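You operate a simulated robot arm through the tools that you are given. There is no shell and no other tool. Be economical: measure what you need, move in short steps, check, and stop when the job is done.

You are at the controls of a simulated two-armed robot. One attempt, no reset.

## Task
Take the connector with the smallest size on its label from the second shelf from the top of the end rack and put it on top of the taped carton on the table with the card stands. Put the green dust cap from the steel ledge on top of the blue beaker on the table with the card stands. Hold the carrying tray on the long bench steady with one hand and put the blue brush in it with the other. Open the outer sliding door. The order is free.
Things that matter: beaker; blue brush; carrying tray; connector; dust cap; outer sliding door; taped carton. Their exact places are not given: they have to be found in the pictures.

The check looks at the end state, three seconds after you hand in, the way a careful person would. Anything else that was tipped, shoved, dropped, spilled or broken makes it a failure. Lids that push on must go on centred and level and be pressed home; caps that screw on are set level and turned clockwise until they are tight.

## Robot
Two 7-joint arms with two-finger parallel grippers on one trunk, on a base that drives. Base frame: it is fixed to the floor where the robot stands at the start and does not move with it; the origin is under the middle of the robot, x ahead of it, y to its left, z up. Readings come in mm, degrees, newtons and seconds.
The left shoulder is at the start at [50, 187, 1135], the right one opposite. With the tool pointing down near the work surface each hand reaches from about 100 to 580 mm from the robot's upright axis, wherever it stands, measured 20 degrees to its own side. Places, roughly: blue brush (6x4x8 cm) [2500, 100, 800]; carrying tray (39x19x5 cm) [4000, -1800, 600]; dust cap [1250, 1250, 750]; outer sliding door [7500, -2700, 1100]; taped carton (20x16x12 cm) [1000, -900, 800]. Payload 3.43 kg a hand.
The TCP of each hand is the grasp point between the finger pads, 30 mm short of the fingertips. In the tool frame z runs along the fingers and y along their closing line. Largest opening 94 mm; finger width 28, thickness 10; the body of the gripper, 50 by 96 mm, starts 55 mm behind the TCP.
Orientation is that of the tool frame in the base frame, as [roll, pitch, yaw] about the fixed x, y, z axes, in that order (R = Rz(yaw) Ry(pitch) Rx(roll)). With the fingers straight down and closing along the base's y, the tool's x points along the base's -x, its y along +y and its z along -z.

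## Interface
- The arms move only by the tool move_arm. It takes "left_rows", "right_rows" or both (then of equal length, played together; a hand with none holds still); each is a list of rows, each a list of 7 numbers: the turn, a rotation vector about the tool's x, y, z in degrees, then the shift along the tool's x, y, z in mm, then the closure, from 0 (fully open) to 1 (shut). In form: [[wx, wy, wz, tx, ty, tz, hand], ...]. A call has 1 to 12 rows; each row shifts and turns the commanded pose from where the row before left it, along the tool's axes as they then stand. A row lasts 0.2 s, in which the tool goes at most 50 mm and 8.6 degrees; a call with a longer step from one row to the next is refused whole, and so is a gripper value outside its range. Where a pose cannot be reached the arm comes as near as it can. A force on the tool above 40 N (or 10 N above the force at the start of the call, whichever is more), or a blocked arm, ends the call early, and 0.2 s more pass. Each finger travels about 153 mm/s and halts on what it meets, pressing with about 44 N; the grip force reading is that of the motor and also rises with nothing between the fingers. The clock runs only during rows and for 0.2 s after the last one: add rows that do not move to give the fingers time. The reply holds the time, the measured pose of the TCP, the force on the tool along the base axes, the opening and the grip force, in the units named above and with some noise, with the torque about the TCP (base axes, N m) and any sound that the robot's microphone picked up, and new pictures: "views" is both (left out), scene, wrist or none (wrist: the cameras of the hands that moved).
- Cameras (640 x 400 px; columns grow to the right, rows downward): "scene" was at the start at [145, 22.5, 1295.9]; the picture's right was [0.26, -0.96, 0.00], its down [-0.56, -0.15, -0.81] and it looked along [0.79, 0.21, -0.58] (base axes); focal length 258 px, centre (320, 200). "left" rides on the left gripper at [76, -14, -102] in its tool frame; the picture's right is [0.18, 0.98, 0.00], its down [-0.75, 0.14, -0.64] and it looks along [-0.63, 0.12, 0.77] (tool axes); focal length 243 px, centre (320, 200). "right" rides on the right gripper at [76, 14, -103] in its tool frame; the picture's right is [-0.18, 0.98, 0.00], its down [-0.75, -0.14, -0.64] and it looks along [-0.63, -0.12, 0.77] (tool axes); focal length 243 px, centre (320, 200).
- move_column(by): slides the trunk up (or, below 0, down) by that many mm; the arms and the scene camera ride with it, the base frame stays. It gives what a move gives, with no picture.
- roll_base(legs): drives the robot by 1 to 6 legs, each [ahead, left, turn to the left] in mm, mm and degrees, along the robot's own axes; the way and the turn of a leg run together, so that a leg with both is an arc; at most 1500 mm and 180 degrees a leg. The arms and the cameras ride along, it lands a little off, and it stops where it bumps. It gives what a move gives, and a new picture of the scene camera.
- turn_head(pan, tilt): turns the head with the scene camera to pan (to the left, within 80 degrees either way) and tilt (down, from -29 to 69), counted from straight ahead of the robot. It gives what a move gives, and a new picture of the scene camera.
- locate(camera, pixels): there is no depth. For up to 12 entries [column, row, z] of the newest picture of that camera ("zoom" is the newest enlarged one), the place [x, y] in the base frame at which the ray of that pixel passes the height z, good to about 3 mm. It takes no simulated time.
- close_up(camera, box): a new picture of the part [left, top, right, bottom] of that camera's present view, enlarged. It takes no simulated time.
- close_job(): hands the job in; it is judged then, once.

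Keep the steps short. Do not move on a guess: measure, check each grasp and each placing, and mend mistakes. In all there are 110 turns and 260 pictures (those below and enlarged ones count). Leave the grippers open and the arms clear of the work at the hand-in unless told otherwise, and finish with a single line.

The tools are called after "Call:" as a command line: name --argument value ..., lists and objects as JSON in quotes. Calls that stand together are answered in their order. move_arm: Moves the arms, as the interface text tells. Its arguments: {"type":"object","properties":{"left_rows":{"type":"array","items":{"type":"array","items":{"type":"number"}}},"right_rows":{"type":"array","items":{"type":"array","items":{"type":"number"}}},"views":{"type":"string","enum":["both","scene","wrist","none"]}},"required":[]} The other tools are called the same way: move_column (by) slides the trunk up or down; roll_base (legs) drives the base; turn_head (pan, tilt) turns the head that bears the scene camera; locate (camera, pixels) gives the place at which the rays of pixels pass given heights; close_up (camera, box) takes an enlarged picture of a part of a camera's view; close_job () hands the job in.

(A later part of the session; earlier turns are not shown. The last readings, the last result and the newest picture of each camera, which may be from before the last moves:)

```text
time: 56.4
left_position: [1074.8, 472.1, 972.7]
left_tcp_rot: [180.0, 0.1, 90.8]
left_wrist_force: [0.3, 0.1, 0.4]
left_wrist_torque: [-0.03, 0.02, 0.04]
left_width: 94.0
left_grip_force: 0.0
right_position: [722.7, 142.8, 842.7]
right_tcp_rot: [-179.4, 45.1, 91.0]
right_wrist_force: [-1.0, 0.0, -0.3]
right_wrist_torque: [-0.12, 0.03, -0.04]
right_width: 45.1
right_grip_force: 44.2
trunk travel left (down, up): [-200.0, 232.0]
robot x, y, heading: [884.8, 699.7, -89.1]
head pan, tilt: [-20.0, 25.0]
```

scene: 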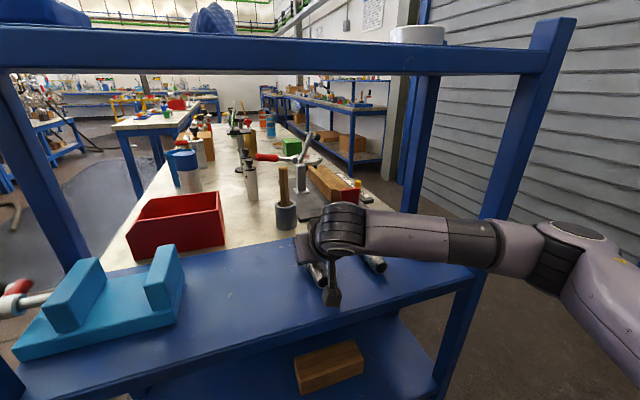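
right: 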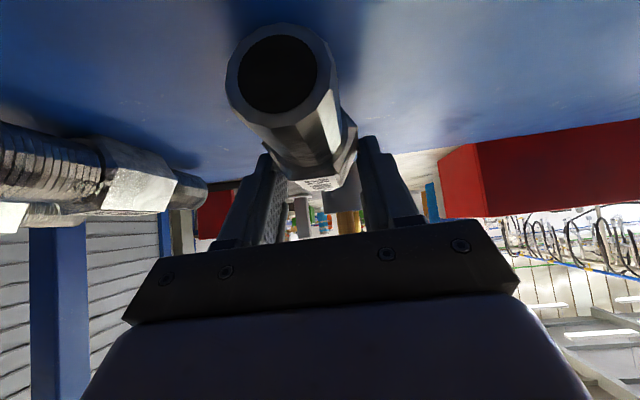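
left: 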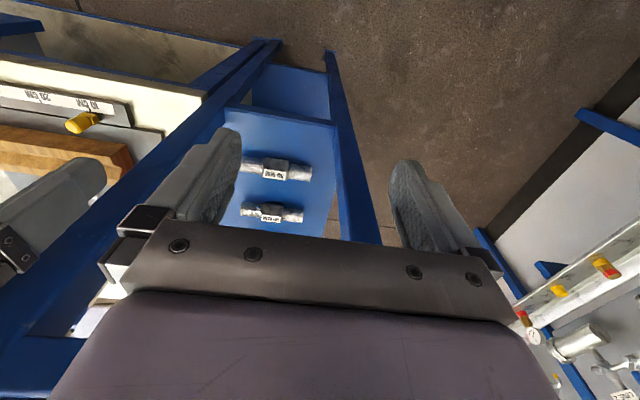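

The hex is gripped at 45 mm wide. I'll lift 30 mm straight up and then draw out along +y.

Call:
move_arm --right_rows '[[0, 0, 0, -10.6, 0, -10.6, 1], [0, 0, 0, -10.6, 0, -10.6, 1], [0, 0, 0, -10.6, 0, -10.6, 1], [0, 0, 0, 0, 0, 0, 1]]' --views "wrist"

```text
time: 57.4
left_position: [1076.0, 471.2, 974.0]
left_tcp_rot: [-180.0, 0.1, 90.7]
left_wrist_force: [-0.5, 0.4, -0.7]
left_wrist_torque: [0.01, 0.01, 0.0]
left_width: 93.9
left_grip_force: 0.1
right_position: [720.6, 143.3, 889.7]
right_tcp_rot: [-179.4, 45.1, 90.9]
right_wrist_force: [-0.4, 0.1, -3.9]
right_wrist_torque: [0.01, 0.0, -0.02]
right_width: 45.1
right_grip_force: 44.1
trunk travel left (down, up): [-200.0, 232.0]
robot x, y, heading: [882.3, 703.8, -89.5]
head pan, tilt: [-20.0, 25.0]
```

right: 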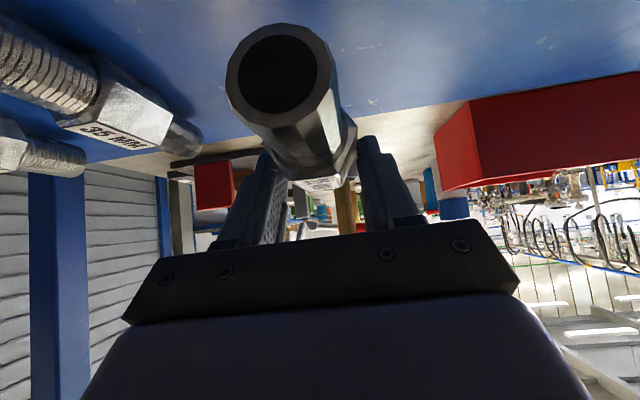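

The connector is held firmly (about 4 N, balanced). I'll draw it out along +y, then swing the hand about the vertical so the connector lies along the aisle, and pull back a little more.

Call:
move_arm --right_rows '[[0, 0, 0, 24.7, 0, -24.7, 1], [0, 0, 0, 24.7, 0, -24.7, 1], [0, 0, 0, 24.7, 0, -24.7, 1], [0, 0, 0, 24.7, 0, -24.7, 1], [0, 0, 0, 24.7, 0, -24.7, 1], [0, 0, 0, 0, 0, 0, 1]]' --views "none"

Call:
move_arm --right_rows '[[-5.66, 0, -5.66, 0, 0, 0, 1], [-5.66, 0, -5.66, 0, 0, 0, 1], [-5.66, 0, -5.66, 0, 0, 0, 1], [-5.66, 0, -5.66, 0, 0, 0, 1], [-5.66, 0, -5.66, 0, 0, 0, 1], [-5.66, 0, -5.66, 0, 0, 0, 1], [-5.66, 0, -5.66, 0, 0, 0, 1], [0, 0, 0, 13.8, 29, -13.8, 1], [0, 0, 0, 0, 0, 0, 1]]'

```text
time: 58.8
left_position: [1075.6, 470.6, 974.9]
left_tcp_rot: [-180.0, 0.1, 90.8]
left_wrist_force: [-0.3, -0.9, -0.5]
left_wrist_torque: [-0.02, 0.0, 0.01]
left_width: 94.0
left_grip_force: 0.1
right_position: [722.5, 316.4, 888.3]
right_tcp_rot: [-179.5, 45.2, 90.9]
right_wrist_force: [-0.6, -0.4, -3.8]
right_wrist_torque: [-0.01, 0.0, 0.03]
right_width: 45.2
right_grip_force: 44.1
trunk travel left (down, up): [-200.0, 232.0]
robot x, y, heading: [881.2, 700.2, -88.9]
head pan, tilt: [-20.0, 25.0]
```

```text
time: 60.8
left_position: [1074.9, 470.3, 974.8]
left_tcp_rot: [180.0, 0.1, 90.9]
left_wrist_force: [-0.3, 0.2, -0.5]
left_wrist_torque: [0.0, 0.0, -0.03]
left_width: 94.1
left_grip_force: 0.1
right_position: [724.6, 346.8, 888.2]
right_tcp_rot: [-179.4, 44.7, 147.0]
right_wrist_force: [0.4, 0.3, -3.7]
right_wrist_torque: [-0.02, 0.02, 0.01]
right_width: 45.2
right_grip_force: 43.8
right hand out of reach, approached as far as the arm can: row 1
trunk travel left (down, up): [-200.0, 232.0]
robot x, y, heading: [883.7, 700.8, -89.4]
head pan, tilt: [-20.0, 25.0]
```

scene: 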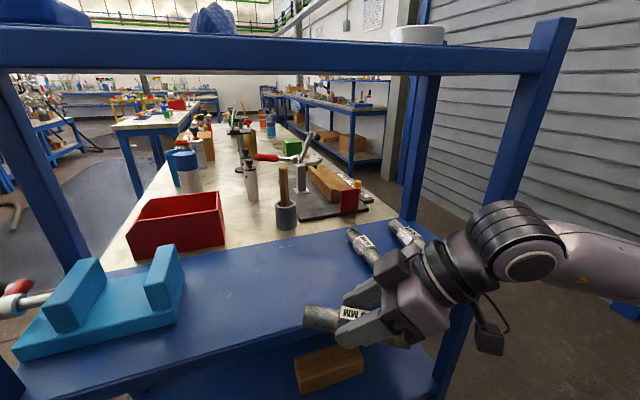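
right: 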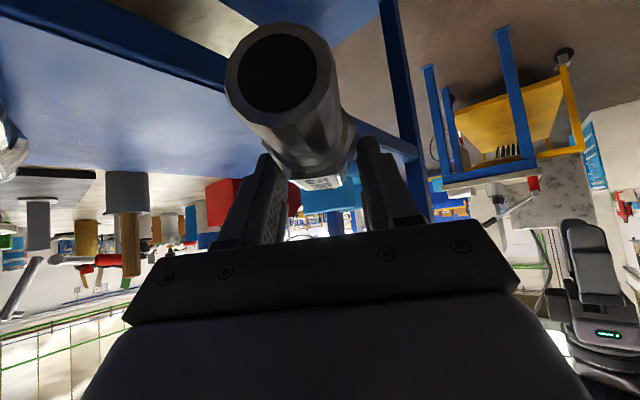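

The connector is clear of the rack. I'll strafe back out to open floor, turn around to face the ledge, and come back along the aisle.

Call:
roll_base --legs '[[0, -1020, 0], [180, 0, 0], [0, 0, 90], [0, 0, 89]]'

Call:
turn_head --pan -40 --tilt 20

```text
time: 73.2
left_position: [-125.0, 795.9, 976.8]
left_tcp_rot: [-179.7, 0.6, -133.9]
left_wrist_force: [-1.1, 0.3, -0.5]
left_wrist_torque: [0.0, 0.01, -0.02]
left_width: 93.8
left_grip_force: 0.1
right_position: [225.4, 629.0, 883.1]
right_tcp_rot: [-179.7, 42.8, -80.2]
right_wrist_force: [-0.3, -0.3, -2.7]
right_wrist_torque: [-0.05, 0.0, 0.03]
right_width: 45.2
right_grip_force: 44.0
trunk travel left (down, up): [-200.0, 232.0]
robot x, y, heading: [-144.2, 494.2, 45.9]
head pan, tilt: [-20.0, 25.0]
stopped in leg 4: the robot was blocked; the commanded pose is now the measured one
```

scene: 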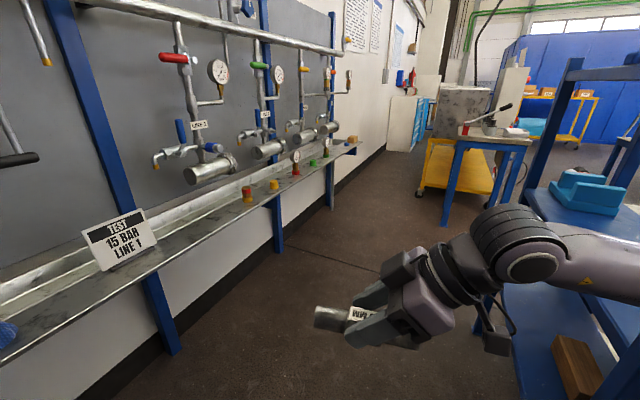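

```text
time: 74.1
left_position: [-126.6, 794.7, 974.4]
left_tcp_rot: [-179.8, 0.8, -133.8]
left_wrist_force: [-0.1, -1.5, 0.2]
left_wrist_torque: [-0.01, -0.01, -0.02]
left_width: 93.9
left_grip_force: 0.1
right_position: [223.4, 630.1, 884.8]
right_tcp_rot: [-179.3, 43.1, -79.8]
right_wrist_force: [0.1, -0.6, -3.1]
right_wrist_torque: [0.02, 0.01, -0.03]
right_width: 45.1
right_grip_force: 44.1
trunk travel left (down, up): [-200.0, 232.0]
robot x, y, heading: [-140.8, 498.0, 46.3]
head pan, tilt: [-40.0, 20.0]
```

scene: 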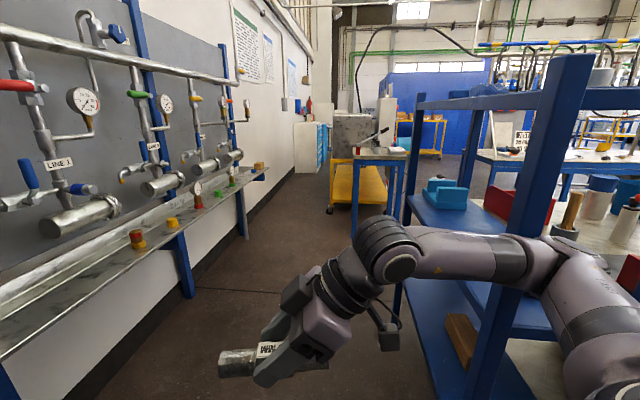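

The turn was blocked at 46°, where the right upper arm meets the rack's front post. I'll back away toward -x, finish the turn, and look.

Call:
roll_base --legs '[[-174, 180, 0], [0, 0, 43.5]]'

Call:
turn_head --pan -60 --tilt 25

```text
time: 74.7
left_position: [-125.0, 799.0, 974.6]
left_tcp_rot: [-179.7, 0.4, -134.0]
left_wrist_force: [-0.3, 0.0, -0.6]
left_wrist_torque: [-0.01, -0.02, 0.03]
left_width: 94.4
left_grip_force: 0.0
right_position: [226.8, 628.5, 880.4]
right_tcp_rot: [-179.8, 42.6, -80.6]
right_wrist_force: [-0.8, -0.3, -3.1]
right_wrist_torque: [-0.05, 0.03, -0.04]
right_width: 45.1
right_grip_force: 44.1
trunk travel left (down, up): [-200.0, 232.0]
robot x, y, heading: [-143.7, 496.0, 45.8]
head pan, tilt: [-40.0, 20.0]
stopped in leg 1: the robot was blocked; the commanded pose is now the measured one
```

scene: 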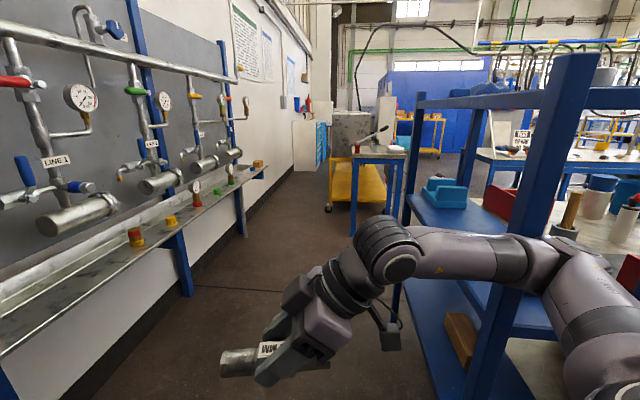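

```text
time: 75.6
left_position: [-124.9, 798.2, 973.7]
left_tcp_rot: [-179.7, 0.5, -134.0]
left_wrist_force: [0.5, 0.5, 0.1]
left_wrist_torque: [-0.03, 0.01, 0.01]
left_width: 94.0
left_grip_force: 0.2
right_position: [227.0, 630.6, 881.7]
right_tcp_rot: [-179.7, 42.7, -80.4]
right_wrist_force: [0.2, 0.8, -3.6]
right_wrist_torque: [-0.02, 0.02, 0.0]
right_width: 45.1
right_grip_force: 44.8
trunk travel left (down, up): [-200.0, 232.0]
robot x, y, heading: [-143.1, 499.8, 46.2]
head pan, tilt: [-60.0, 25.0]
```

scene: 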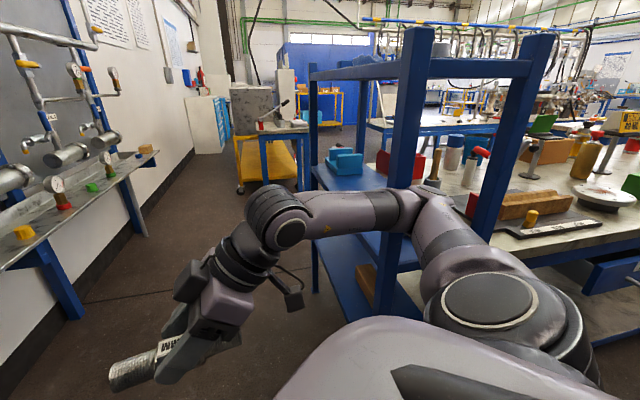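

Moving back is blocked too, so something behind or to the left must be in the way. I'll look left for it.

Call:
turn_head --pan 80 --tilt 20

```text
time: 77.8
left_position: [-124.6, 797.3, 974.2]
left_tcp_rot: [-179.7, 0.5, -134.0]
left_wrist_force: [0.5, 0.0, -0.5]
left_wrist_torque: [0.0, -0.01, 0.01]
left_width: 94.4
left_grip_force: 0.0
right_position: [225.4, 629.0, 882.6]
right_tcp_rot: [-179.7, 42.8, -80.4]
right_wrist_force: [0.2, 1.0, -3.5]
right_wrist_torque: [-0.01, -0.05, 0.0]
right_width: 45.0
right_grip_force: 43.5
trunk travel left (down, up): [-200.0, 232.0]
robot x, y, heading: [-143.3, 495.7, 46.2]
head pan, tilt: [80.0, 20.0]
```

scene: 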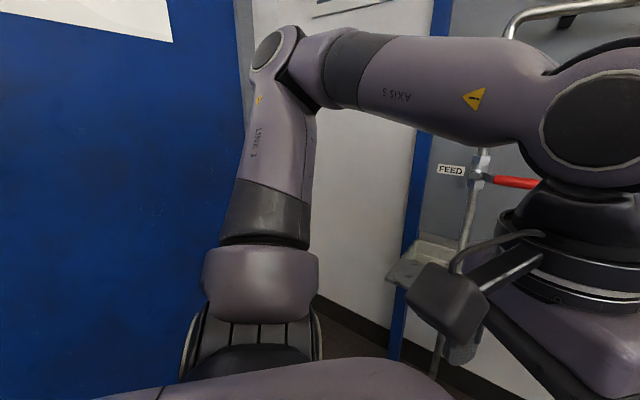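

A blue wall stands right behind and the left elbow touches it. I'll extend the left hand forward and inward to draw that elbow in, shift toward +x, and finish the turn.

Call:
move_arm --left_rows '[[0, 0, 0, -40, -20, 0, 0], [0, 0, 0, -40, -20, 0, 0], [0, 0, 0, -40, -20, 0, 0], [0, 0, 0, 0, 0, 0, 0]]' --views "scene"

Call:
roll_base --legs '[[110, -10, 0], [0, 0, 43.8]]'

```text
time: 78.8
left_position: [-0.4, 844.3, 977.1]
left_tcp_rot: [-179.6, 0.5, -133.8]
left_wrist_force: [-0.2, -0.3, -0.9]
left_wrist_torque: [0.01, 0.0, 0.0]
left_width: 93.9
left_grip_force: 0.2
right_position: [225.6, 629.5, 881.7]
right_tcp_rot: [-179.6, 42.7, -80.4]
right_wrist_force: [-0.1, 0.6, -4.4]
right_wrist_torque: [-0.02, 0.02, 0.0]
right_width: 45.2
right_grip_force: 44.1
trunk travel left (down, up): [-200.0, 232.0]
robot x, y, heading: [-141.8, 497.4, 45.8]
head pan, tilt: [80.0, 20.0]
```

scene: 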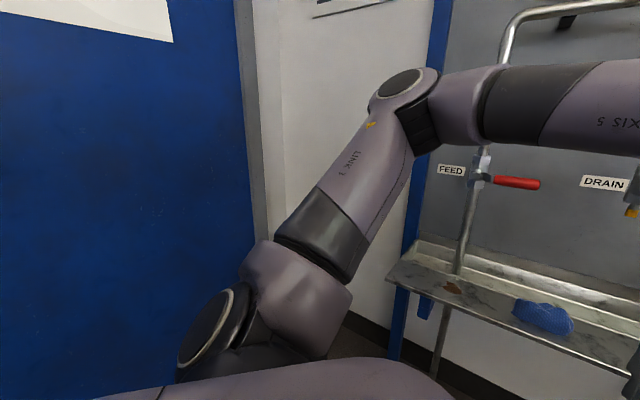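

```text
time: 79.6
left_position: [8.8, 852.3, 976.2]
left_tcp_rot: [-179.6, 0.4, -134.6]
left_wrist_force: [-0.1, -0.7, -0.8]
left_wrist_torque: [0.01, -0.01, 0.0]
left_width: 93.9
left_grip_force: 0.0
right_position: [233.9, 631.7, 875.2]
right_tcp_rot: [179.3, 41.5, -82.7]
right_wrist_force: [1.2, 0.6, -3.1]
right_wrist_torque: [-0.01, -0.01, 0.04]
right_width: 45.3
right_grip_force: 43.7
trunk travel left (down, up): [-200.0, 232.0]
robot x, y, heading: [-139.1, 508.7, 45.3]
head pan, tilt: [80.0, 20.0]
stopped in leg 1: the robot was blocked; the commanded pose is now the measured one
```

scene: 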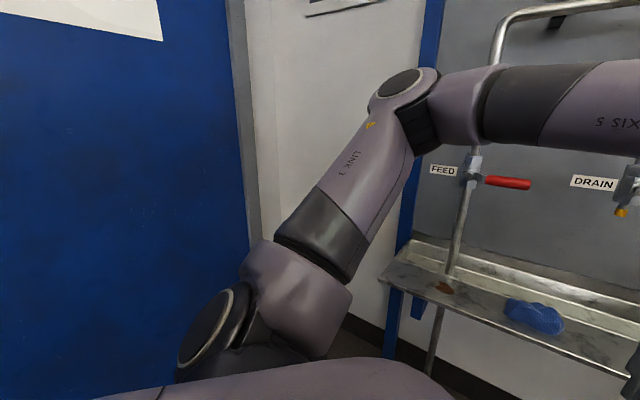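

The right arm's pose shifts when driving ahead, so the right elbow is what touches the post. With the left elbow free, I'll back off toward -x now.

Call:
roll_base --legs '[[-60, 60, 0]]'

Call:
turn_head --pan -75 --tilt 20

```text
time: 80.7
left_position: [-67.1, 851.0, 974.6]
left_tcp_rot: [-180.0, 0.2, -134.4]
left_wrist_force: [0.3, 0.1, 0.1]
left_wrist_torque: [-0.01, 0.01, 0.0]
left_width: 94.0
left_grip_force: 0.0
right_position: [156.4, 633.4, 872.2]
right_tcp_rot: [178.6, 41.8, -82.5]
right_wrist_force: [-0.5, 0.8, -3.3]
right_wrist_torque: [-0.03, 0.0, 0.01]
right_width: 45.2
right_grip_force: 43.8
trunk travel left (down, up): [-200.0, 232.0]
robot x, y, heading: [-214.2, 506.2, 45.5]
head pan, tilt: [80.0, 20.0]
```

scene: 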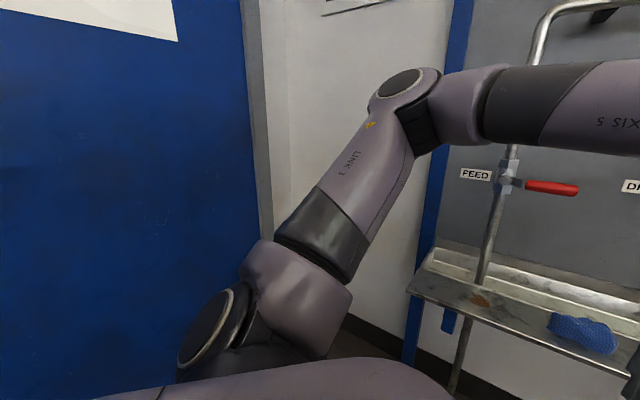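

```text
time: 83.1
left_position: [-68.4, 851.7, 976.6]
left_tcp_rot: [-180.0, 0.1, -134.6]
left_wrist_force: [0.1, 0.3, -0.8]
left_wrist_torque: [-0.01, -0.02, 0.0]
left_width: 94.1
left_grip_force: 0.1
right_position: [156.4, 634.0, 871.1]
right_tcp_rot: [178.5, 41.8, -82.6]
right_wrist_force: [-0.1, 0.3, -2.9]
right_wrist_torque: [-0.03, 0.03, 0.01]
right_width: 45.1
right_grip_force: 44.0
trunk travel left (down, up): [-200.0, 232.0]
robot x, y, heading: [-221.5, 511.1, 45.5]
head pan, tilt: [-75.0, 20.0]
```

scene: 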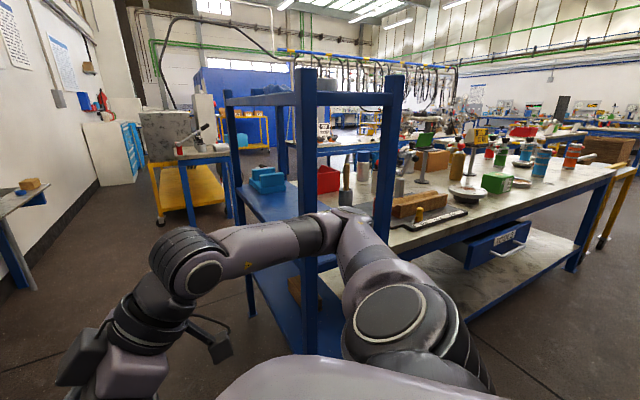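

Now there's a good view of the card-stand table. I'll zoom there, then finish the turn.

Call:
close_up --camera "scene" --box '[340, 100, 620, 260]'

Call:
roll_base --legs '[[0, 0, 44.5]]'

```text
2.29 times, centred on (480, 180) of scene
```

zoom: 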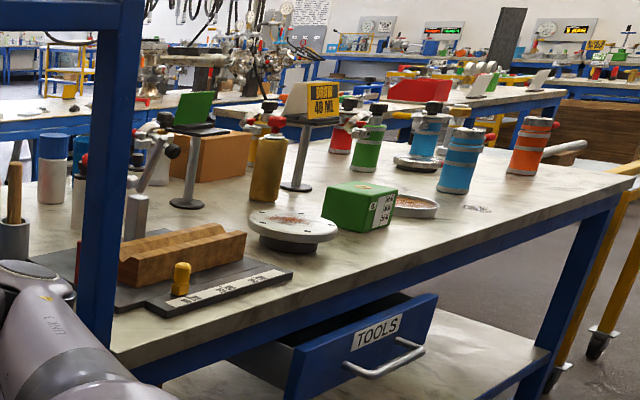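

```text
time: 85.5
left_position: [-355.9, 858.6, 976.2]
left_tcp_rot: [180.0, 0.3, -89.3]
left_wrist_force: [0.1, 0.5, -0.1]
left_wrist_torque: [0.0, 0.03, -0.01]
left_width: 94.0
left_grip_force: 0.1
right_position: [-42.7, 863.0, 872.1]
right_tcp_rot: [178.6, 41.8, -37.4]
right_wrist_force: [-0.3, -0.6, -3.5]
right_wrist_torque: [0.02, -0.04, 0.0]
right_width: 45.0
right_grip_force: 44.0
trunk travel left (down, up): [-200.0, 232.0]
robot x, y, heading: [-217.4, 506.8, 90.9]
head pan, tilt: [-75.0, 20.0]
```

scene: 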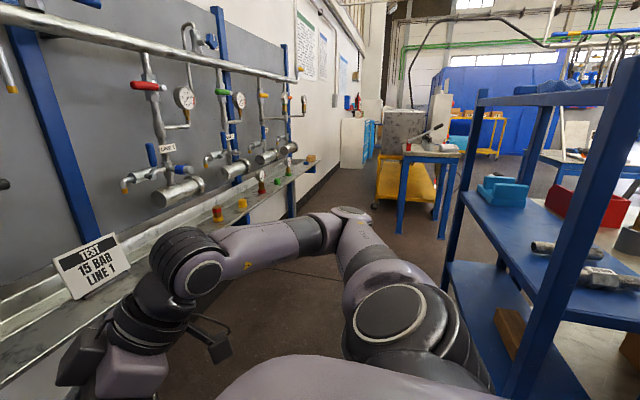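

The turn is complete. I'll swing the right hand back to point straight ahead, so its elbow comes in, before strafing.

Call:
move_arm --right_rows '[[5.4, 0, 5.7, 0, 0, 0, 1], [5.4, 0, 5.7, 0, 0, 0, 1], [5.4, 0, 5.7, 0, 0, 0, 1], [5.4, 0, 5.7, 0, 0, 0, 1], [5.4, 0, 5.7, 0, 0, 0, 1], [5.4, 0, 5.7, 0, 0, 0, 1], [5.4, 0, 5.7, 0, 0, 0, 1], [0, 0, 0, -8, 30, 8, 1], [0, 0, 0, -8, 30, 8, 1], [0, 0, 0, -8, 30, 8, 1], [0, 0, 0, 0, 0, 0, 1]]' --views "scene"

Call:
turn_head --pan -30 --tilt 30

```text
time: 88.0
left_position: [-356.6, 857.4, 976.6]
left_tcp_rot: [179.9, 0.2, -89.3]
left_wrist_force: [-0.6, 0.1, -0.2]
left_wrist_torque: [-0.01, 0.0, -0.01]
left_width: 94.3
left_grip_force: 0.0
right_position: [-136.2, 933.1, 873.7]
right_tcp_rot: [-179.0, 41.8, -90.8]
right_wrist_force: [-0.1, 0.7, -3.4]
right_wrist_torque: [0.01, -0.06, 0.0]
right_width: 45.1
right_grip_force: 44.2
right hand out of reach, approached as far as the arm can: row 2, 3, 4, 5
trunk travel left (down, up): [-200.0, 232.0]
robot x, y, heading: [-216.4, 508.5, 90.8]
head pan, tilt: [-75.0, 20.0]
```

scene: 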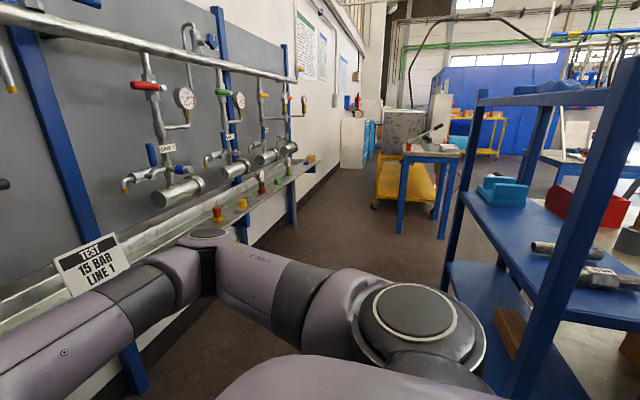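

```text
time: 89.1
left_position: [-356.5, 858.8, 975.6]
left_tcp_rot: [180.0, 0.3, -89.3]
left_wrist_force: [-0.6, 0.6, 0.0]
left_wrist_torque: [-0.01, 0.03, 0.01]
left_width: 93.9
left_grip_force: 0.2
right_position: [-136.6, 932.2, 872.9]
right_tcp_rot: [-179.0, 41.6, -90.8]
right_wrist_force: [-0.3, -0.3, -3.7]
right_wrist_torque: [0.03, 0.01, 0.0]
right_width: 44.9
right_grip_force: 43.9
trunk travel left (down, up): [-200.0, 232.0]
robot x, y, heading: [-217.5, 512.2, 90.8]
head pan, tilt: [-30.0, 30.0]
```

scene: 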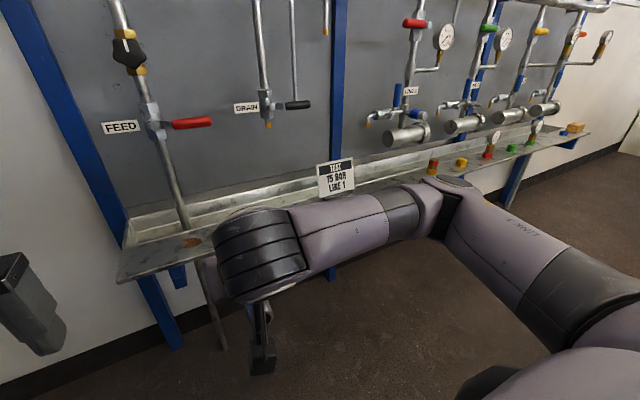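

The green cap sits at about (512,149) on the ledge. I'll locate it along with the ledge edge and neighbours.

Call:
close_up --camera "scene" --box '[400, 80, 600, 205]'

Call:
locate --camera "scene" --pixels '[[512, 152, 750], [512, 152, 800], [460, 166, 750], [320, 200, 750], [320, 200, 780], [118, 280, 750], [118, 280, 780], [350, 70, 1100]]'

```text
3.20 times, centred on (500, 142) of scene
```

zoom: 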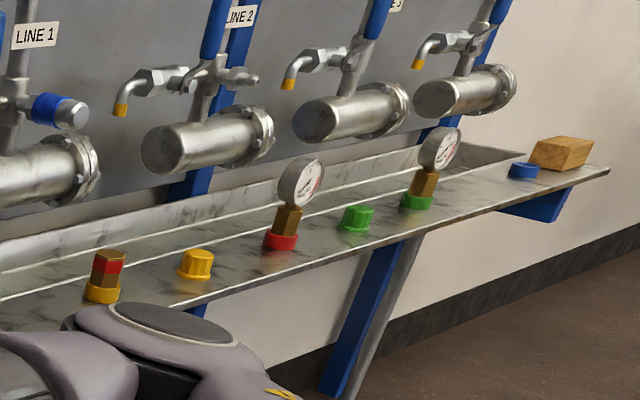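

```text
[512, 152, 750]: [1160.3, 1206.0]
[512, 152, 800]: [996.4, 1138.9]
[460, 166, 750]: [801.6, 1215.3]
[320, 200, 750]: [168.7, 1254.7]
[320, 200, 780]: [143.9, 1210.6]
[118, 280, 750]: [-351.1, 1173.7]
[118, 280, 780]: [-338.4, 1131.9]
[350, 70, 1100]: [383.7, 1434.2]
```

The loose green cap stands between two fitted gauges at x≈1150, y≈1205. I'll drive to y≈640 and strafe right (toward +x) to about x=1280.

Call:
roll_base --legs '[[130, 0, -0.8], [0, -1490, 0]]'

Call:
turn_head --pan 18 --tilt 35

```text
time: 97.4
left_position: [1158.1, 990.7, 976.0]
left_tcp_rot: [-180.0, 0.2, -89.6]
left_wrist_force: [0.2, -0.1, -0.3]
left_wrist_torque: [-0.01, -0.02, 0.0]
left_width: 93.9
left_grip_force: 0.1
right_position: [1378.8, 1062.2, 872.9]
right_tcp_rot: [-179.0, 41.5, -91.3]
right_wrist_force: [-0.3, 0.3, -3.0]
right_wrist_torque: [-0.02, -0.01, 0.0]
right_width: 45.3
right_grip_force: 44.0
trunk travel left (down, up): [-200.0, 232.0]
robot x, y, heading: [1290.6, 635.2, 90.3]
head pan, tilt: [-30.0, 30.0]
```

scene: 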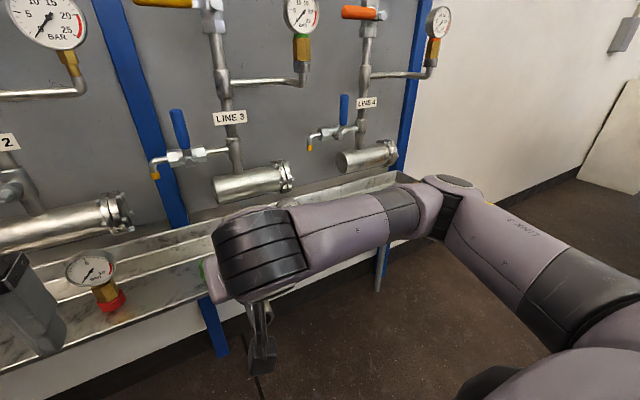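

```text
time: 98.6
left_position: [1157.4, 991.8, 975.0]
left_tcp_rot: [-180.0, 0.2, -89.7]
left_wrist_force: [-0.9, 0.0, 0.1]
left_wrist_torque: [0.0, 0.02, -0.01]
left_width: 94.1
left_grip_force: 0.1
right_position: [1378.0, 1063.3, 872.8]
right_tcp_rot: [-179.0, 41.6, -91.2]
right_wrist_force: [-0.3, 0.3, -4.1]
right_wrist_torque: [0.0, 0.02, 0.02]
right_width: 44.9
right_grip_force: 44.3
trunk travel left (down, up): [-200.0, 232.0]
robot x, y, heading: [1289.1, 640.2, 90.2]
head pan, tilt: [18.0, 35.0]
```

scene: 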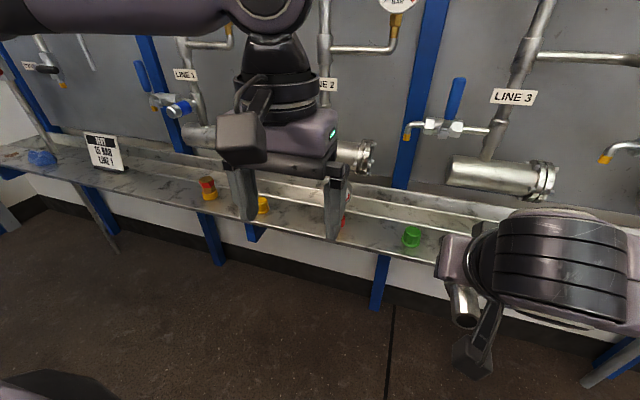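

Call:
locate --camera "scene" --pixels '[[411, 237, 750], [411, 237, 765], [411, 237, 780], [345, 235, 750], [395, 258, 740], [395, 258, 760], [500, 160, 900]]'

Call:
close_up --camera "left" --box '[0, 0, 640, 400]'

Call:
close_up --camera "scene" --box '[320, 170, 480, 290]'

```text
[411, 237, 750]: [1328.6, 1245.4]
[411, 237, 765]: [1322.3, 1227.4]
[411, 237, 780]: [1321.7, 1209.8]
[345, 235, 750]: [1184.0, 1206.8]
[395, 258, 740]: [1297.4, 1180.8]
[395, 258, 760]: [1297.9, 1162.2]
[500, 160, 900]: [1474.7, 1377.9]
```

```text
1.00 times, centred on (320, 200) of left
```

zoom: 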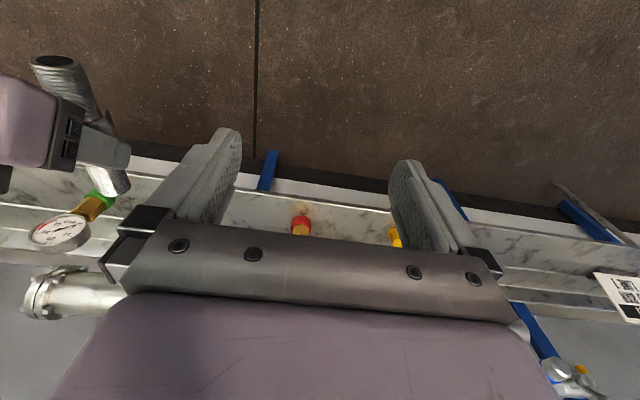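

```text
3.33 times, centred on (400, 230) of scene
```

zoom: 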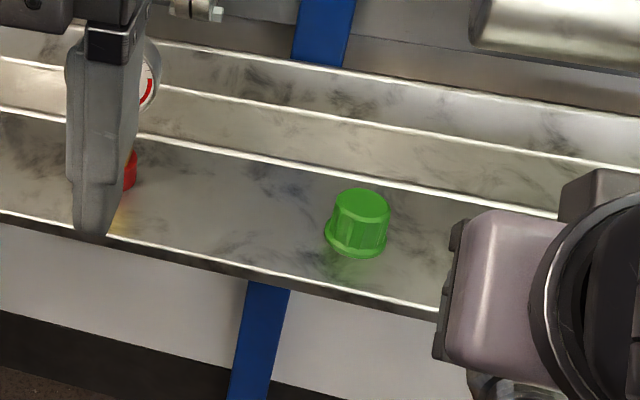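

The cap is at about (1325,1225), flange down. I'll shift the robot 150 mm to the right so the left hand reaches it comfortably.

Call:
roll_base --legs '[[0, -150, 0]]'

Call:
turn_head --pan 30 --tilt 38

```text
time: 100.0
left_position: [1307.1, 992.0, 974.8]
left_tcp_rot: [-180.0, 0.2, -89.5]
left_wrist_force: [-1.5, 0.2, -0.4]
left_wrist_torque: [-0.01, 0.01, 0.04]
left_width: 94.0
left_grip_force: 0.1
right_position: [1526.9, 1064.1, 873.8]
right_tcp_rot: [-179.0, 41.6, -91.0]
right_wrist_force: [0.2, -0.1, -3.9]
right_wrist_torque: [0.02, -0.02, -0.03]
right_width: 45.3
right_grip_force: 44.1
trunk travel left (down, up): [-200.0, 232.0]
robot x, y, heading: [1444.6, 640.1, 90.4]
head pan, tilt: [18.0, 35.0]
```

scene: 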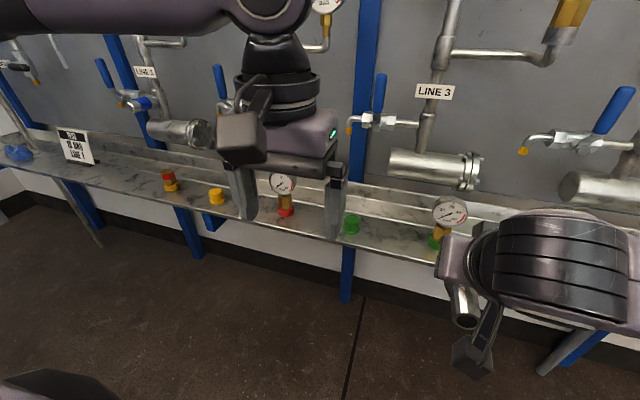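

```text
time: 100.7
left_position: [1307.2, 992.8, 975.5]
left_tcp_rot: [180.0, 0.2, -89.5]
left_wrist_force: [-0.4, -0.4, 0.1]
left_wrist_torque: [0.02, 0.0, 0.01]
left_width: 94.2
left_grip_force: 0.0
right_position: [1527.1, 1063.8, 872.5]
right_tcp_rot: [-179.0, 41.7, -91.0]
right_wrist_force: [0.0, 0.0, -3.0]
right_wrist_torque: [-0.01, 0.01, 0.01]
right_width: 45.1
right_grip_force: 44.5
trunk travel left (down, up): [-200.0, 232.0]
robot x, y, heading: [1444.1, 640.1, 90.6]
head pan, tilt: [30.0, 38.0]
```

scene: 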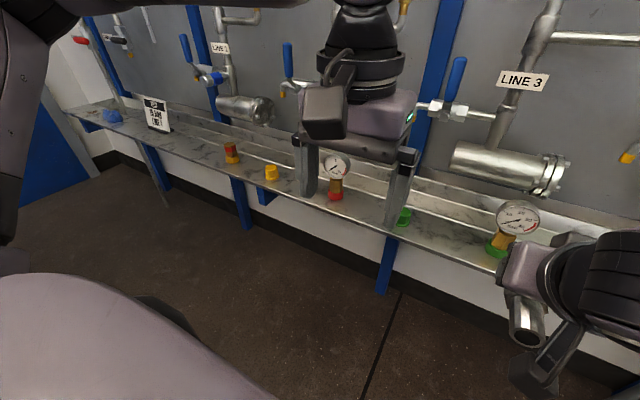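

I'll draw the right hand back 60 mm, drive 60 mm closer, and move the left hand toward the cap at height.

Call:
move_arm --right_rows '[[0, 0, 0, 22.4, 0, -20, 1], [0, 0, 0, 22.4, 0, -20, 1], [0, 0, 0, 0, 0, 0, 1]]' --views "none"

Call:
roll_base --legs '[[60, 0, 0]]'

Call:
move_arm --left_rows '[[0, 0, 0, -35, -5, 0, 0], [0, 0, 0, -35, -5, 0, 0], [0, 0, 0, -35, -5, 0, 0], [0, 0, 0, 0, 0, 0, 0]]'

```text
time: 101.5
left_position: [1306.3, 993.3, 975.3]
left_tcp_rot: [180.0, 0.2, -89.5]
left_wrist_force: [0.0, 0.1, 0.0]
left_wrist_torque: [-0.01, 0.0, 0.0]
left_width: 94.0
left_grip_force: 0.0
right_position: [1525.8, 1003.1, 871.8]
right_tcp_rot: [-179.0, 41.6, -91.1]
right_wrist_force: [0.0, 0.5, -3.5]
right_wrist_torque: [-0.02, 0.0, 0.04]
right_width: 44.8
right_grip_force: 43.7
trunk travel left (down, up): [-200.0, 232.0]
robot x, y, heading: [1440.4, 640.1, 90.3]
head pan, tilt: [30.0, 38.0]
```

```text
time: 102.5
left_position: [1307.5, 1052.5, 975.6]
left_tcp_rot: [-179.9, 0.2, -89.5]
left_wrist_force: [-0.9, -0.2, 0.1]
left_wrist_torque: [0.04, -0.01, 0.0]
left_width: 93.9
left_grip_force: 0.1
right_position: [1526.8, 1063.3, 872.5]
right_tcp_rot: [-179.1, 41.6, -91.0]
right_wrist_force: [-0.8, 0.2, -4.2]
right_wrist_torque: [-0.01, -0.01, 0.0]
right_width: 44.9
right_grip_force: 43.8
trunk travel left (down, up): [-200.0, 232.0]
robot x, y, heading: [1445.6, 697.0, 90.8]
head pan, tilt: [30.0, 38.0]
```

scene: 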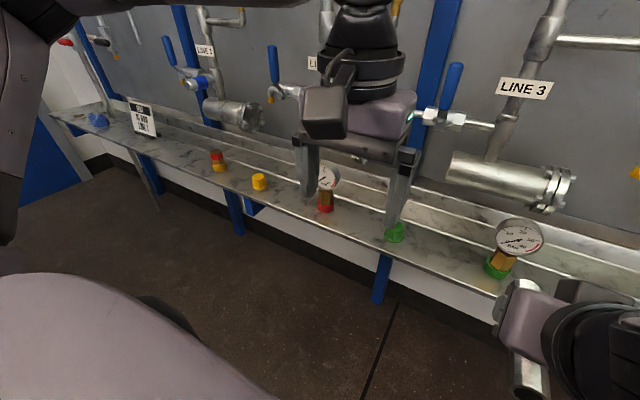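

```text
time: 103.5
left_position: [1282.4, 1123.5, 976.3]
left_tcp_rot: [-180.0, 0.2, -89.5]
left_wrist_force: [-0.4, 0.0, 0.3]
left_wrist_torque: [0.03, 0.01, -0.01]
left_width: 94.4
left_grip_force: 0.1
left hand out of reach, approached as far as the arm can: row 1, 2, 3
right_position: [1526.0, 1063.4, 873.5]
right_tcp_rot: [-178.9, 41.7, -90.9]
right_wrist_force: [-1.0, -0.1, -3.1]
right_wrist_torque: [-0.03, 0.03, -0.02]
right_width: 45.2
right_grip_force: 44.3
trunk travel left (down, up): [-200.0, 232.0]
robot x, y, heading: [1444.1, 702.9, 90.6]
head pan, tilt: [30.0, 38.0]
```

scene: 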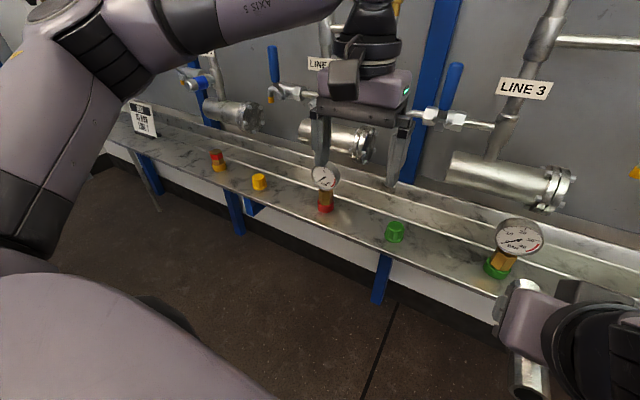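
left: 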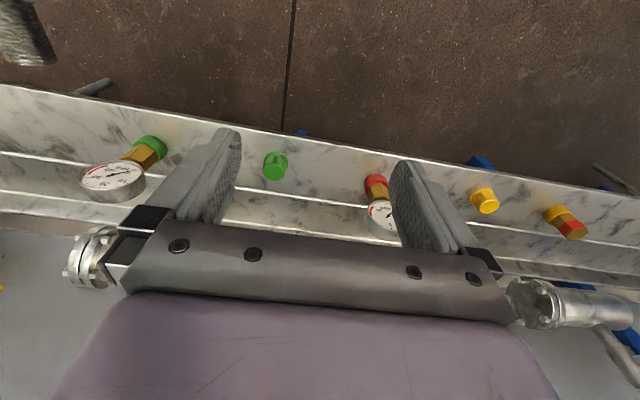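

The cap shows at (395,232) in the scene view and (276,166) in the left view. I'll triangulate it.

Call:
locate --camera "left" --pixels '[[276, 166, 750], [276, 166, 770], [276, 166, 790], [376, 182, 760], [148, 148, 770]]'

Call:
locate --camera "scene" --pixels '[[395, 232, 750], [395, 232, 770], [395, 232, 790], [325, 205, 760], [325, 178, 820], [520, 238, 830], [495, 268, 760]]'

Call:
close_up --camera "left" --box '[220, 120, 320, 200]'

Call:
close_up --camera "scene" --box '[340, 190, 460, 270]'

```text
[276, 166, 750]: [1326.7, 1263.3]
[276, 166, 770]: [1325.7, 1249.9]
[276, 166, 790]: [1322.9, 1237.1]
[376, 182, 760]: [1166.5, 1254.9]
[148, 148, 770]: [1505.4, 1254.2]
```

```text
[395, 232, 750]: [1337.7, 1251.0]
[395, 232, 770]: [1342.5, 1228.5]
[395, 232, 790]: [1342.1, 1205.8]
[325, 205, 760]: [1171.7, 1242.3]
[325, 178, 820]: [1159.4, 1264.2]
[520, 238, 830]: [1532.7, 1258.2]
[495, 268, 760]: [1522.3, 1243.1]
```

```text
5.00 times, centred on (270, 160) of left
```

zoom: 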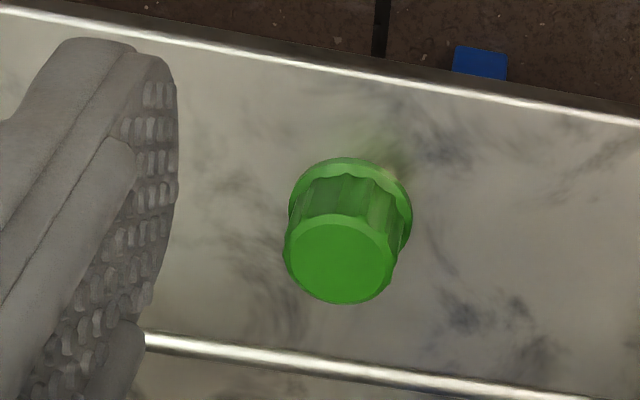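

```text
5.00 times, centred on (400, 230) of scene
```

zoom: 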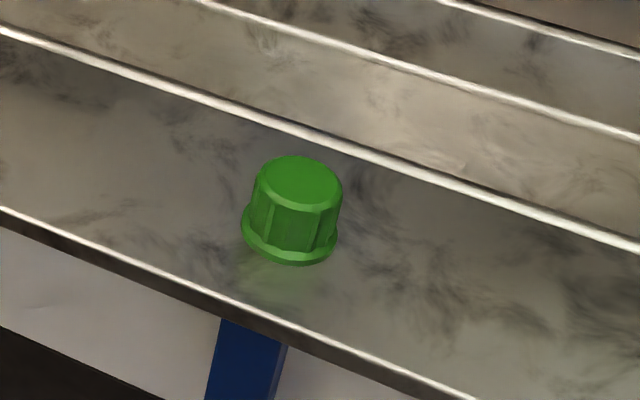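

By the wrist camera the cap is at x≈1326, y≈1250. I'll drive 45 mm closer and move the left hand over it at z≈880.

Call:
roll_base --legs '[[45, 0, 0]]'

Call:
move_arm --left_rows '[[0, 0, 0, 0, -22, 30, 0], [0, 0, 0, -20, -22, 30, 0], [0, 0, 0, -25, 0, 30, 0], [0, 0, 0, -20, 0, 0, 0], [0, 0, 0, 0, 0, 0, 0]]'

```text
time: 104.4
left_position: [1281.8, 1168.8, 976.1]
left_tcp_rot: [179.9, 0.3, -89.5]
left_wrist_force: [0.4, 0.2, 0.5]
left_wrist_torque: [0.0, -0.01, -0.01]
left_width: 94.1
left_grip_force: 0.1
right_position: [1526.1, 1108.5, 872.4]
right_tcp_rot: [-179.0, 41.6, -91.1]
right_wrist_force: [-0.1, 0.4, -3.8]
right_wrist_torque: [0.01, 0.0, -0.03]
right_width: 45.0
right_grip_force: 44.1
trunk travel left (down, up): [-200.0, 232.0]
robot x, y, heading: [1441.9, 747.9, 90.6]
head pan, tilt: [30.0, 38.0]
```

scene: 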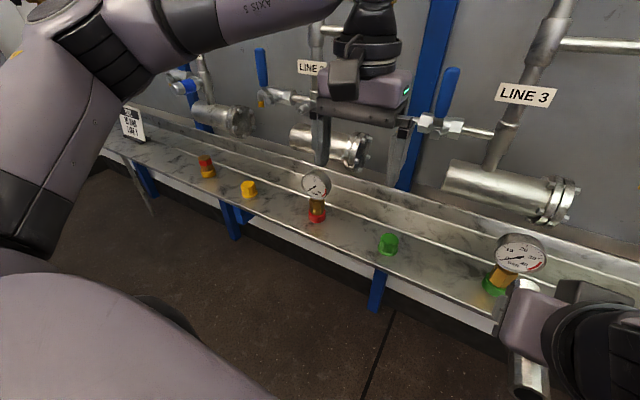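

```text
time: 105.6
left_position: [1266.6, 1211.3, 903.6]
left_tcp_rot: [-179.9, 0.1, -89.5]
left_wrist_force: [0.6, 1.1, -0.5]
left_wrist_torque: [0.0, 0.0, -0.01]
left_width: 93.9
left_grip_force: 0.0
left hand out of reach, approached as far as the arm can: row 1, 2, 3, 4
right_position: [1525.8, 1107.4, 871.7]
right_tcp_rot: [-179.1, 41.6, -91.0]
right_wrist_force: [0.4, 0.6, -3.4]
right_wrist_torque: [0.0, -0.03, 0.01]
right_width: 45.2
right_grip_force: 43.1
trunk travel left (down, up): [-200.0, 232.0]
robot x, y, heading: [1442.3, 747.1, 90.7]
head pan, tilt: [30.0, 38.0]
```

scene: 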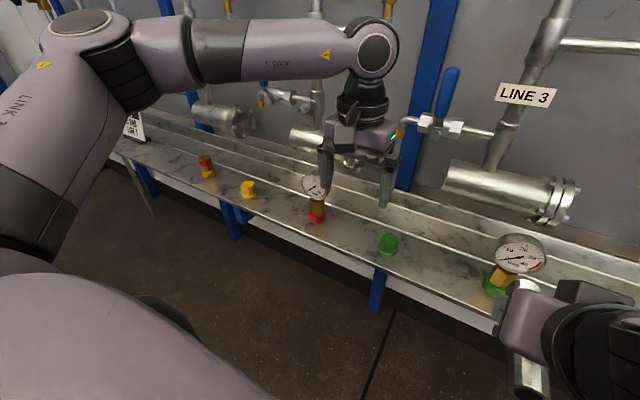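
left: 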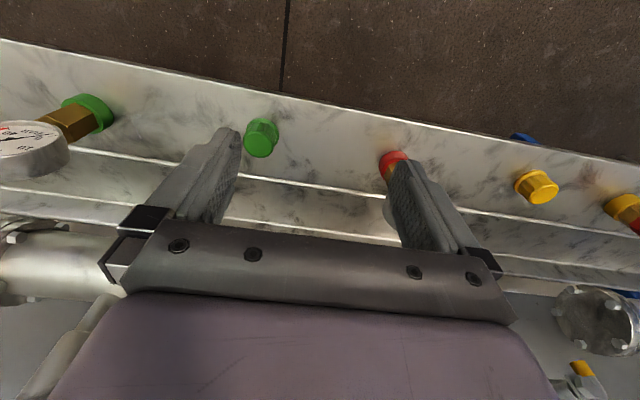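

The left arm is near its reach limit here. Before going closer I'll check the valve nozzle beside the hand with zooms.

Call:
close_up --camera "scene" --box '[280, 20, 520, 170]'

Call:
move_arm --left_rows '[[0, 0, 0, 40, 0, 0, 0], [0, 0, 0, 40, 0, 0, 0], [0, 0, 0, 20, 0, 0, 0], [0, 0, 0, 0, 0, 0, 0]]' --right_rows '[[0, 0, 0, -26.6, 0, -30, 1], [0, 0, 0, -26.6, 0, -30, 1], [0, 0, 0, 0, 0, 0, 1], [0, 0, 0, 0, 0, 0, 1]]' --views "scene"

```text
2.67 times, centred on (400, 95) of scene
```

zoom: 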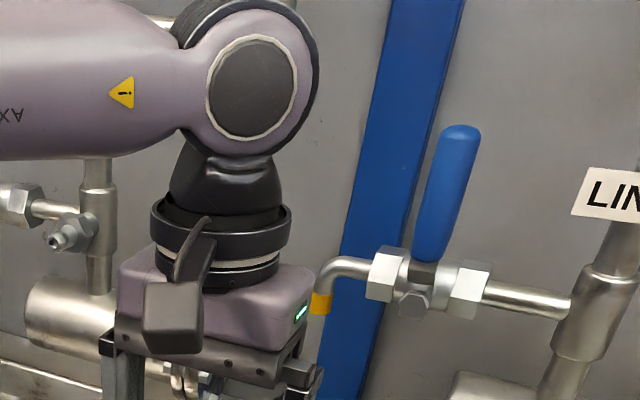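

```text
time: 106.6
left_position: [1268.8, 1111.8, 903.2]
left_tcp_rot: [-180.0, 0.2, -89.5]
left_wrist_force: [-1.2, 0.3, 0.4]
left_wrist_torque: [0.0, 0.0, -0.02]
left_width: 93.9
left_grip_force: 0.0
right_position: [1525.3, 1109.4, 952.4]
right_tcp_rot: [-179.0, 41.5, -90.9]
right_wrist_force: [-0.4, 0.0, -4.6]
right_wrist_torque: [0.0, 0.0, 0.0]
right_width: 45.1
right_grip_force: 44.4
trunk travel left (down, up): [-200.0, 232.0]
robot x, y, heading: [1442.5, 745.6, 90.5]
head pan, tilt: [30.0, 38.0]
```

scene: 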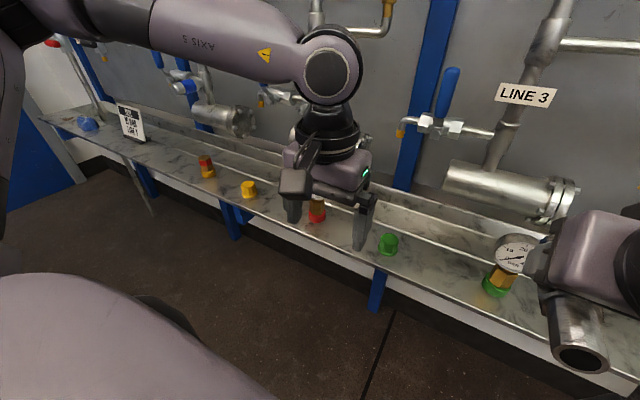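

Call:
locate --camera "scene" --pixels '[[400, 132, 950], [400, 132, 980], [400, 132, 1000], [400, 132, 1030], [450, 180, 900], [450, 180, 930], [388, 243, 750], [388, 243, 765]]'

Call:
roll_base --legs '[[0, -55, -0.6], [50, 0, 0]]'

Call:
close_up --camera "left" --box '[0, 0, 640, 400]'

```text
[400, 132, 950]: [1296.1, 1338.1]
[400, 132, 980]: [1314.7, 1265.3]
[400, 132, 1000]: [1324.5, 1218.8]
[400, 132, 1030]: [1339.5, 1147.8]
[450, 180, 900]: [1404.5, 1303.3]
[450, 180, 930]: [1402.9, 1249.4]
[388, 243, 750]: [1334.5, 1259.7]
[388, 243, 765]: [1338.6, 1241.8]
```

```text
time: 108.1
left_position: [1327.6, 1163.6, 902.6]
left_tcp_rot: [179.9, 0.1, -90.0]
left_wrist_force: [0.7, -1.0, 0.8]
left_wrist_torque: [0.02, -0.01, 0.01]
left_width: 94.2
left_grip_force: 0.0
right_position: [1581.7, 1158.7, 952.4]
right_tcp_rot: [-179.0, 41.6, -91.3]
right_wrist_force: [0.2, 0.0, -3.6]
right_wrist_torque: [-0.01, 0.01, 0.0]
right_width: 45.0
right_grip_force: 44.5
trunk travel left (down, up): [-200.0, 232.0]
robot x, y, heading: [1498.7, 795.2, 90.0]
head pan, tilt: [30.0, 38.0]
```

scene: 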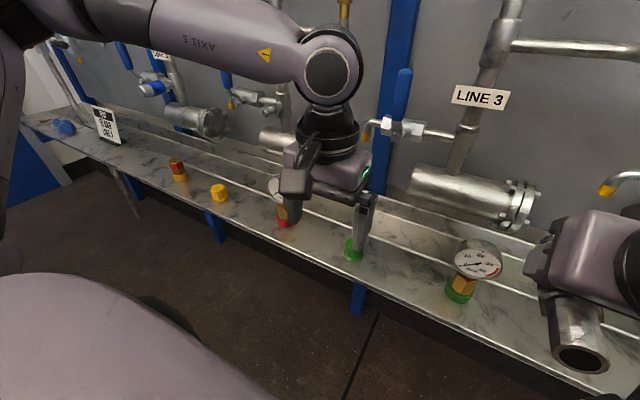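

```text
1.00 times, centred on (320, 200) of left
```

zoom: 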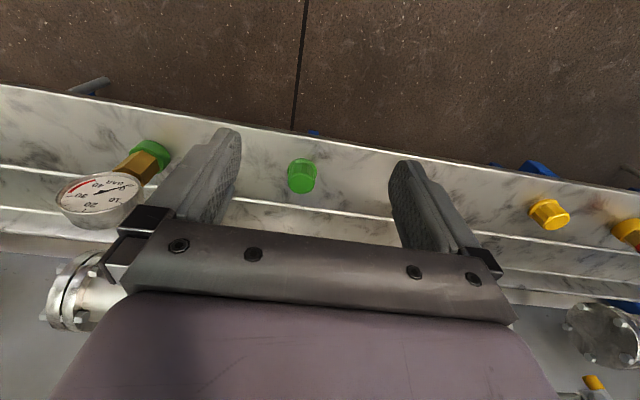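

Call:
locate --camera "scene" --pixels '[[367, 135, 900], [367, 135, 920], [367, 135, 950], [367, 135, 980]]'

Call:
locate --camera "left" --pixels '[[302, 175, 750], [302, 175, 765], [302, 181, 775], [302, 168, 755], [128, 200, 840], [340, 145, 750]]'

```text
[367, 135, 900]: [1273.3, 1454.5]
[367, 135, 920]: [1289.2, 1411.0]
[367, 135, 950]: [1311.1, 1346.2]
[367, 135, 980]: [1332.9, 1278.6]
```

```text
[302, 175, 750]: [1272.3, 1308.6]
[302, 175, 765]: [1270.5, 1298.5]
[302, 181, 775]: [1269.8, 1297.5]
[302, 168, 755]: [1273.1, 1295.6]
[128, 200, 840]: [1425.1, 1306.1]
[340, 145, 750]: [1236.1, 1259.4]
```

Call:
locate --camera "zoom" --pixels '[[302, 175, 750], [302, 175, 765], [302, 183, 775], [302, 168, 755], [128, 190, 840], [340, 145, 750]]'

```text
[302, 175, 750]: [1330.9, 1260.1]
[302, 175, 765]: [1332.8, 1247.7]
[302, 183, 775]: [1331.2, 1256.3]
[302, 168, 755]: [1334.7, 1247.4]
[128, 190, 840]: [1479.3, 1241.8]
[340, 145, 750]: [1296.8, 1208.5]
```

The cap is at (1332,1252) on a ledge at z≈745, and the nozzle is well behind it. I'll move the left hand above the cap at z≈830.

Call:
move_arm --left_rows '[[0, 0, 0, -22, -1, 18, 0], [0, 0, 0, -22, -1, 18, 0], [0, 0, 0, -22, -1, 18, 0], [0, 0, 0, -22, -1, 18, 0], [0, 0, 0, 0, 0, 0, 0]]'

```text
time: 109.3
left_position: [1328.6, 1249.4, 830.1]
left_tcp_rot: [180.0, 0.2, -89.9]
left_wrist_force: [0.1, -1.0, -0.1]
left_wrist_torque: [0.01, 0.01, 0.0]
left_width: 94.0
left_grip_force: 0.1
left hand out of reach, approached as far as the arm can: row 4
right_position: [1582.8, 1159.4, 952.2]
right_tcp_rot: [-179.0, 41.6, -91.5]
right_wrist_force: [0.9, -0.6, -3.8]
right_wrist_torque: [-0.01, -0.02, 0.03]
right_width: 45.2
right_grip_force: 44.3
trunk travel left (down, up): [-200.0, 232.0]
robot x, y, heading: [1499.7, 793.7, 90.0]
head pan, tilt: [30.0, 38.0]
```

scene: 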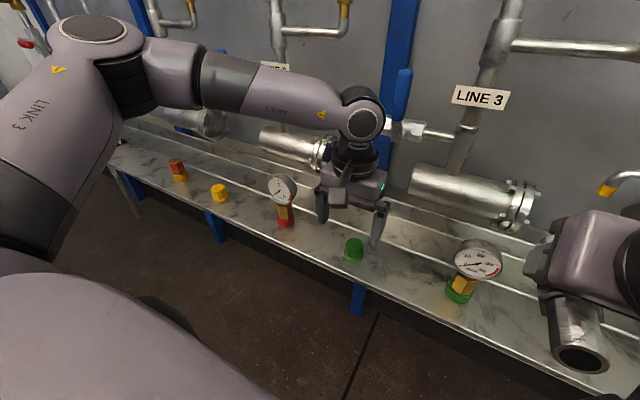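
left: 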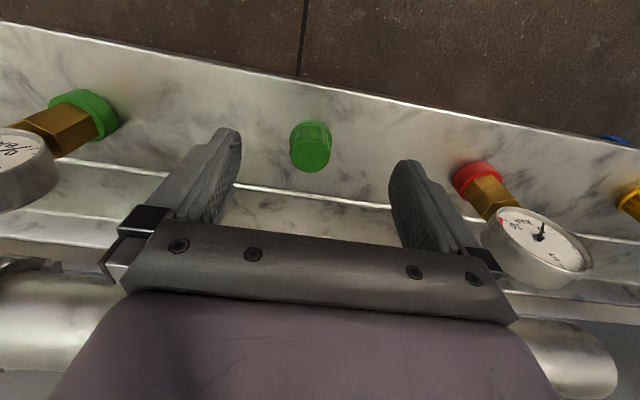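

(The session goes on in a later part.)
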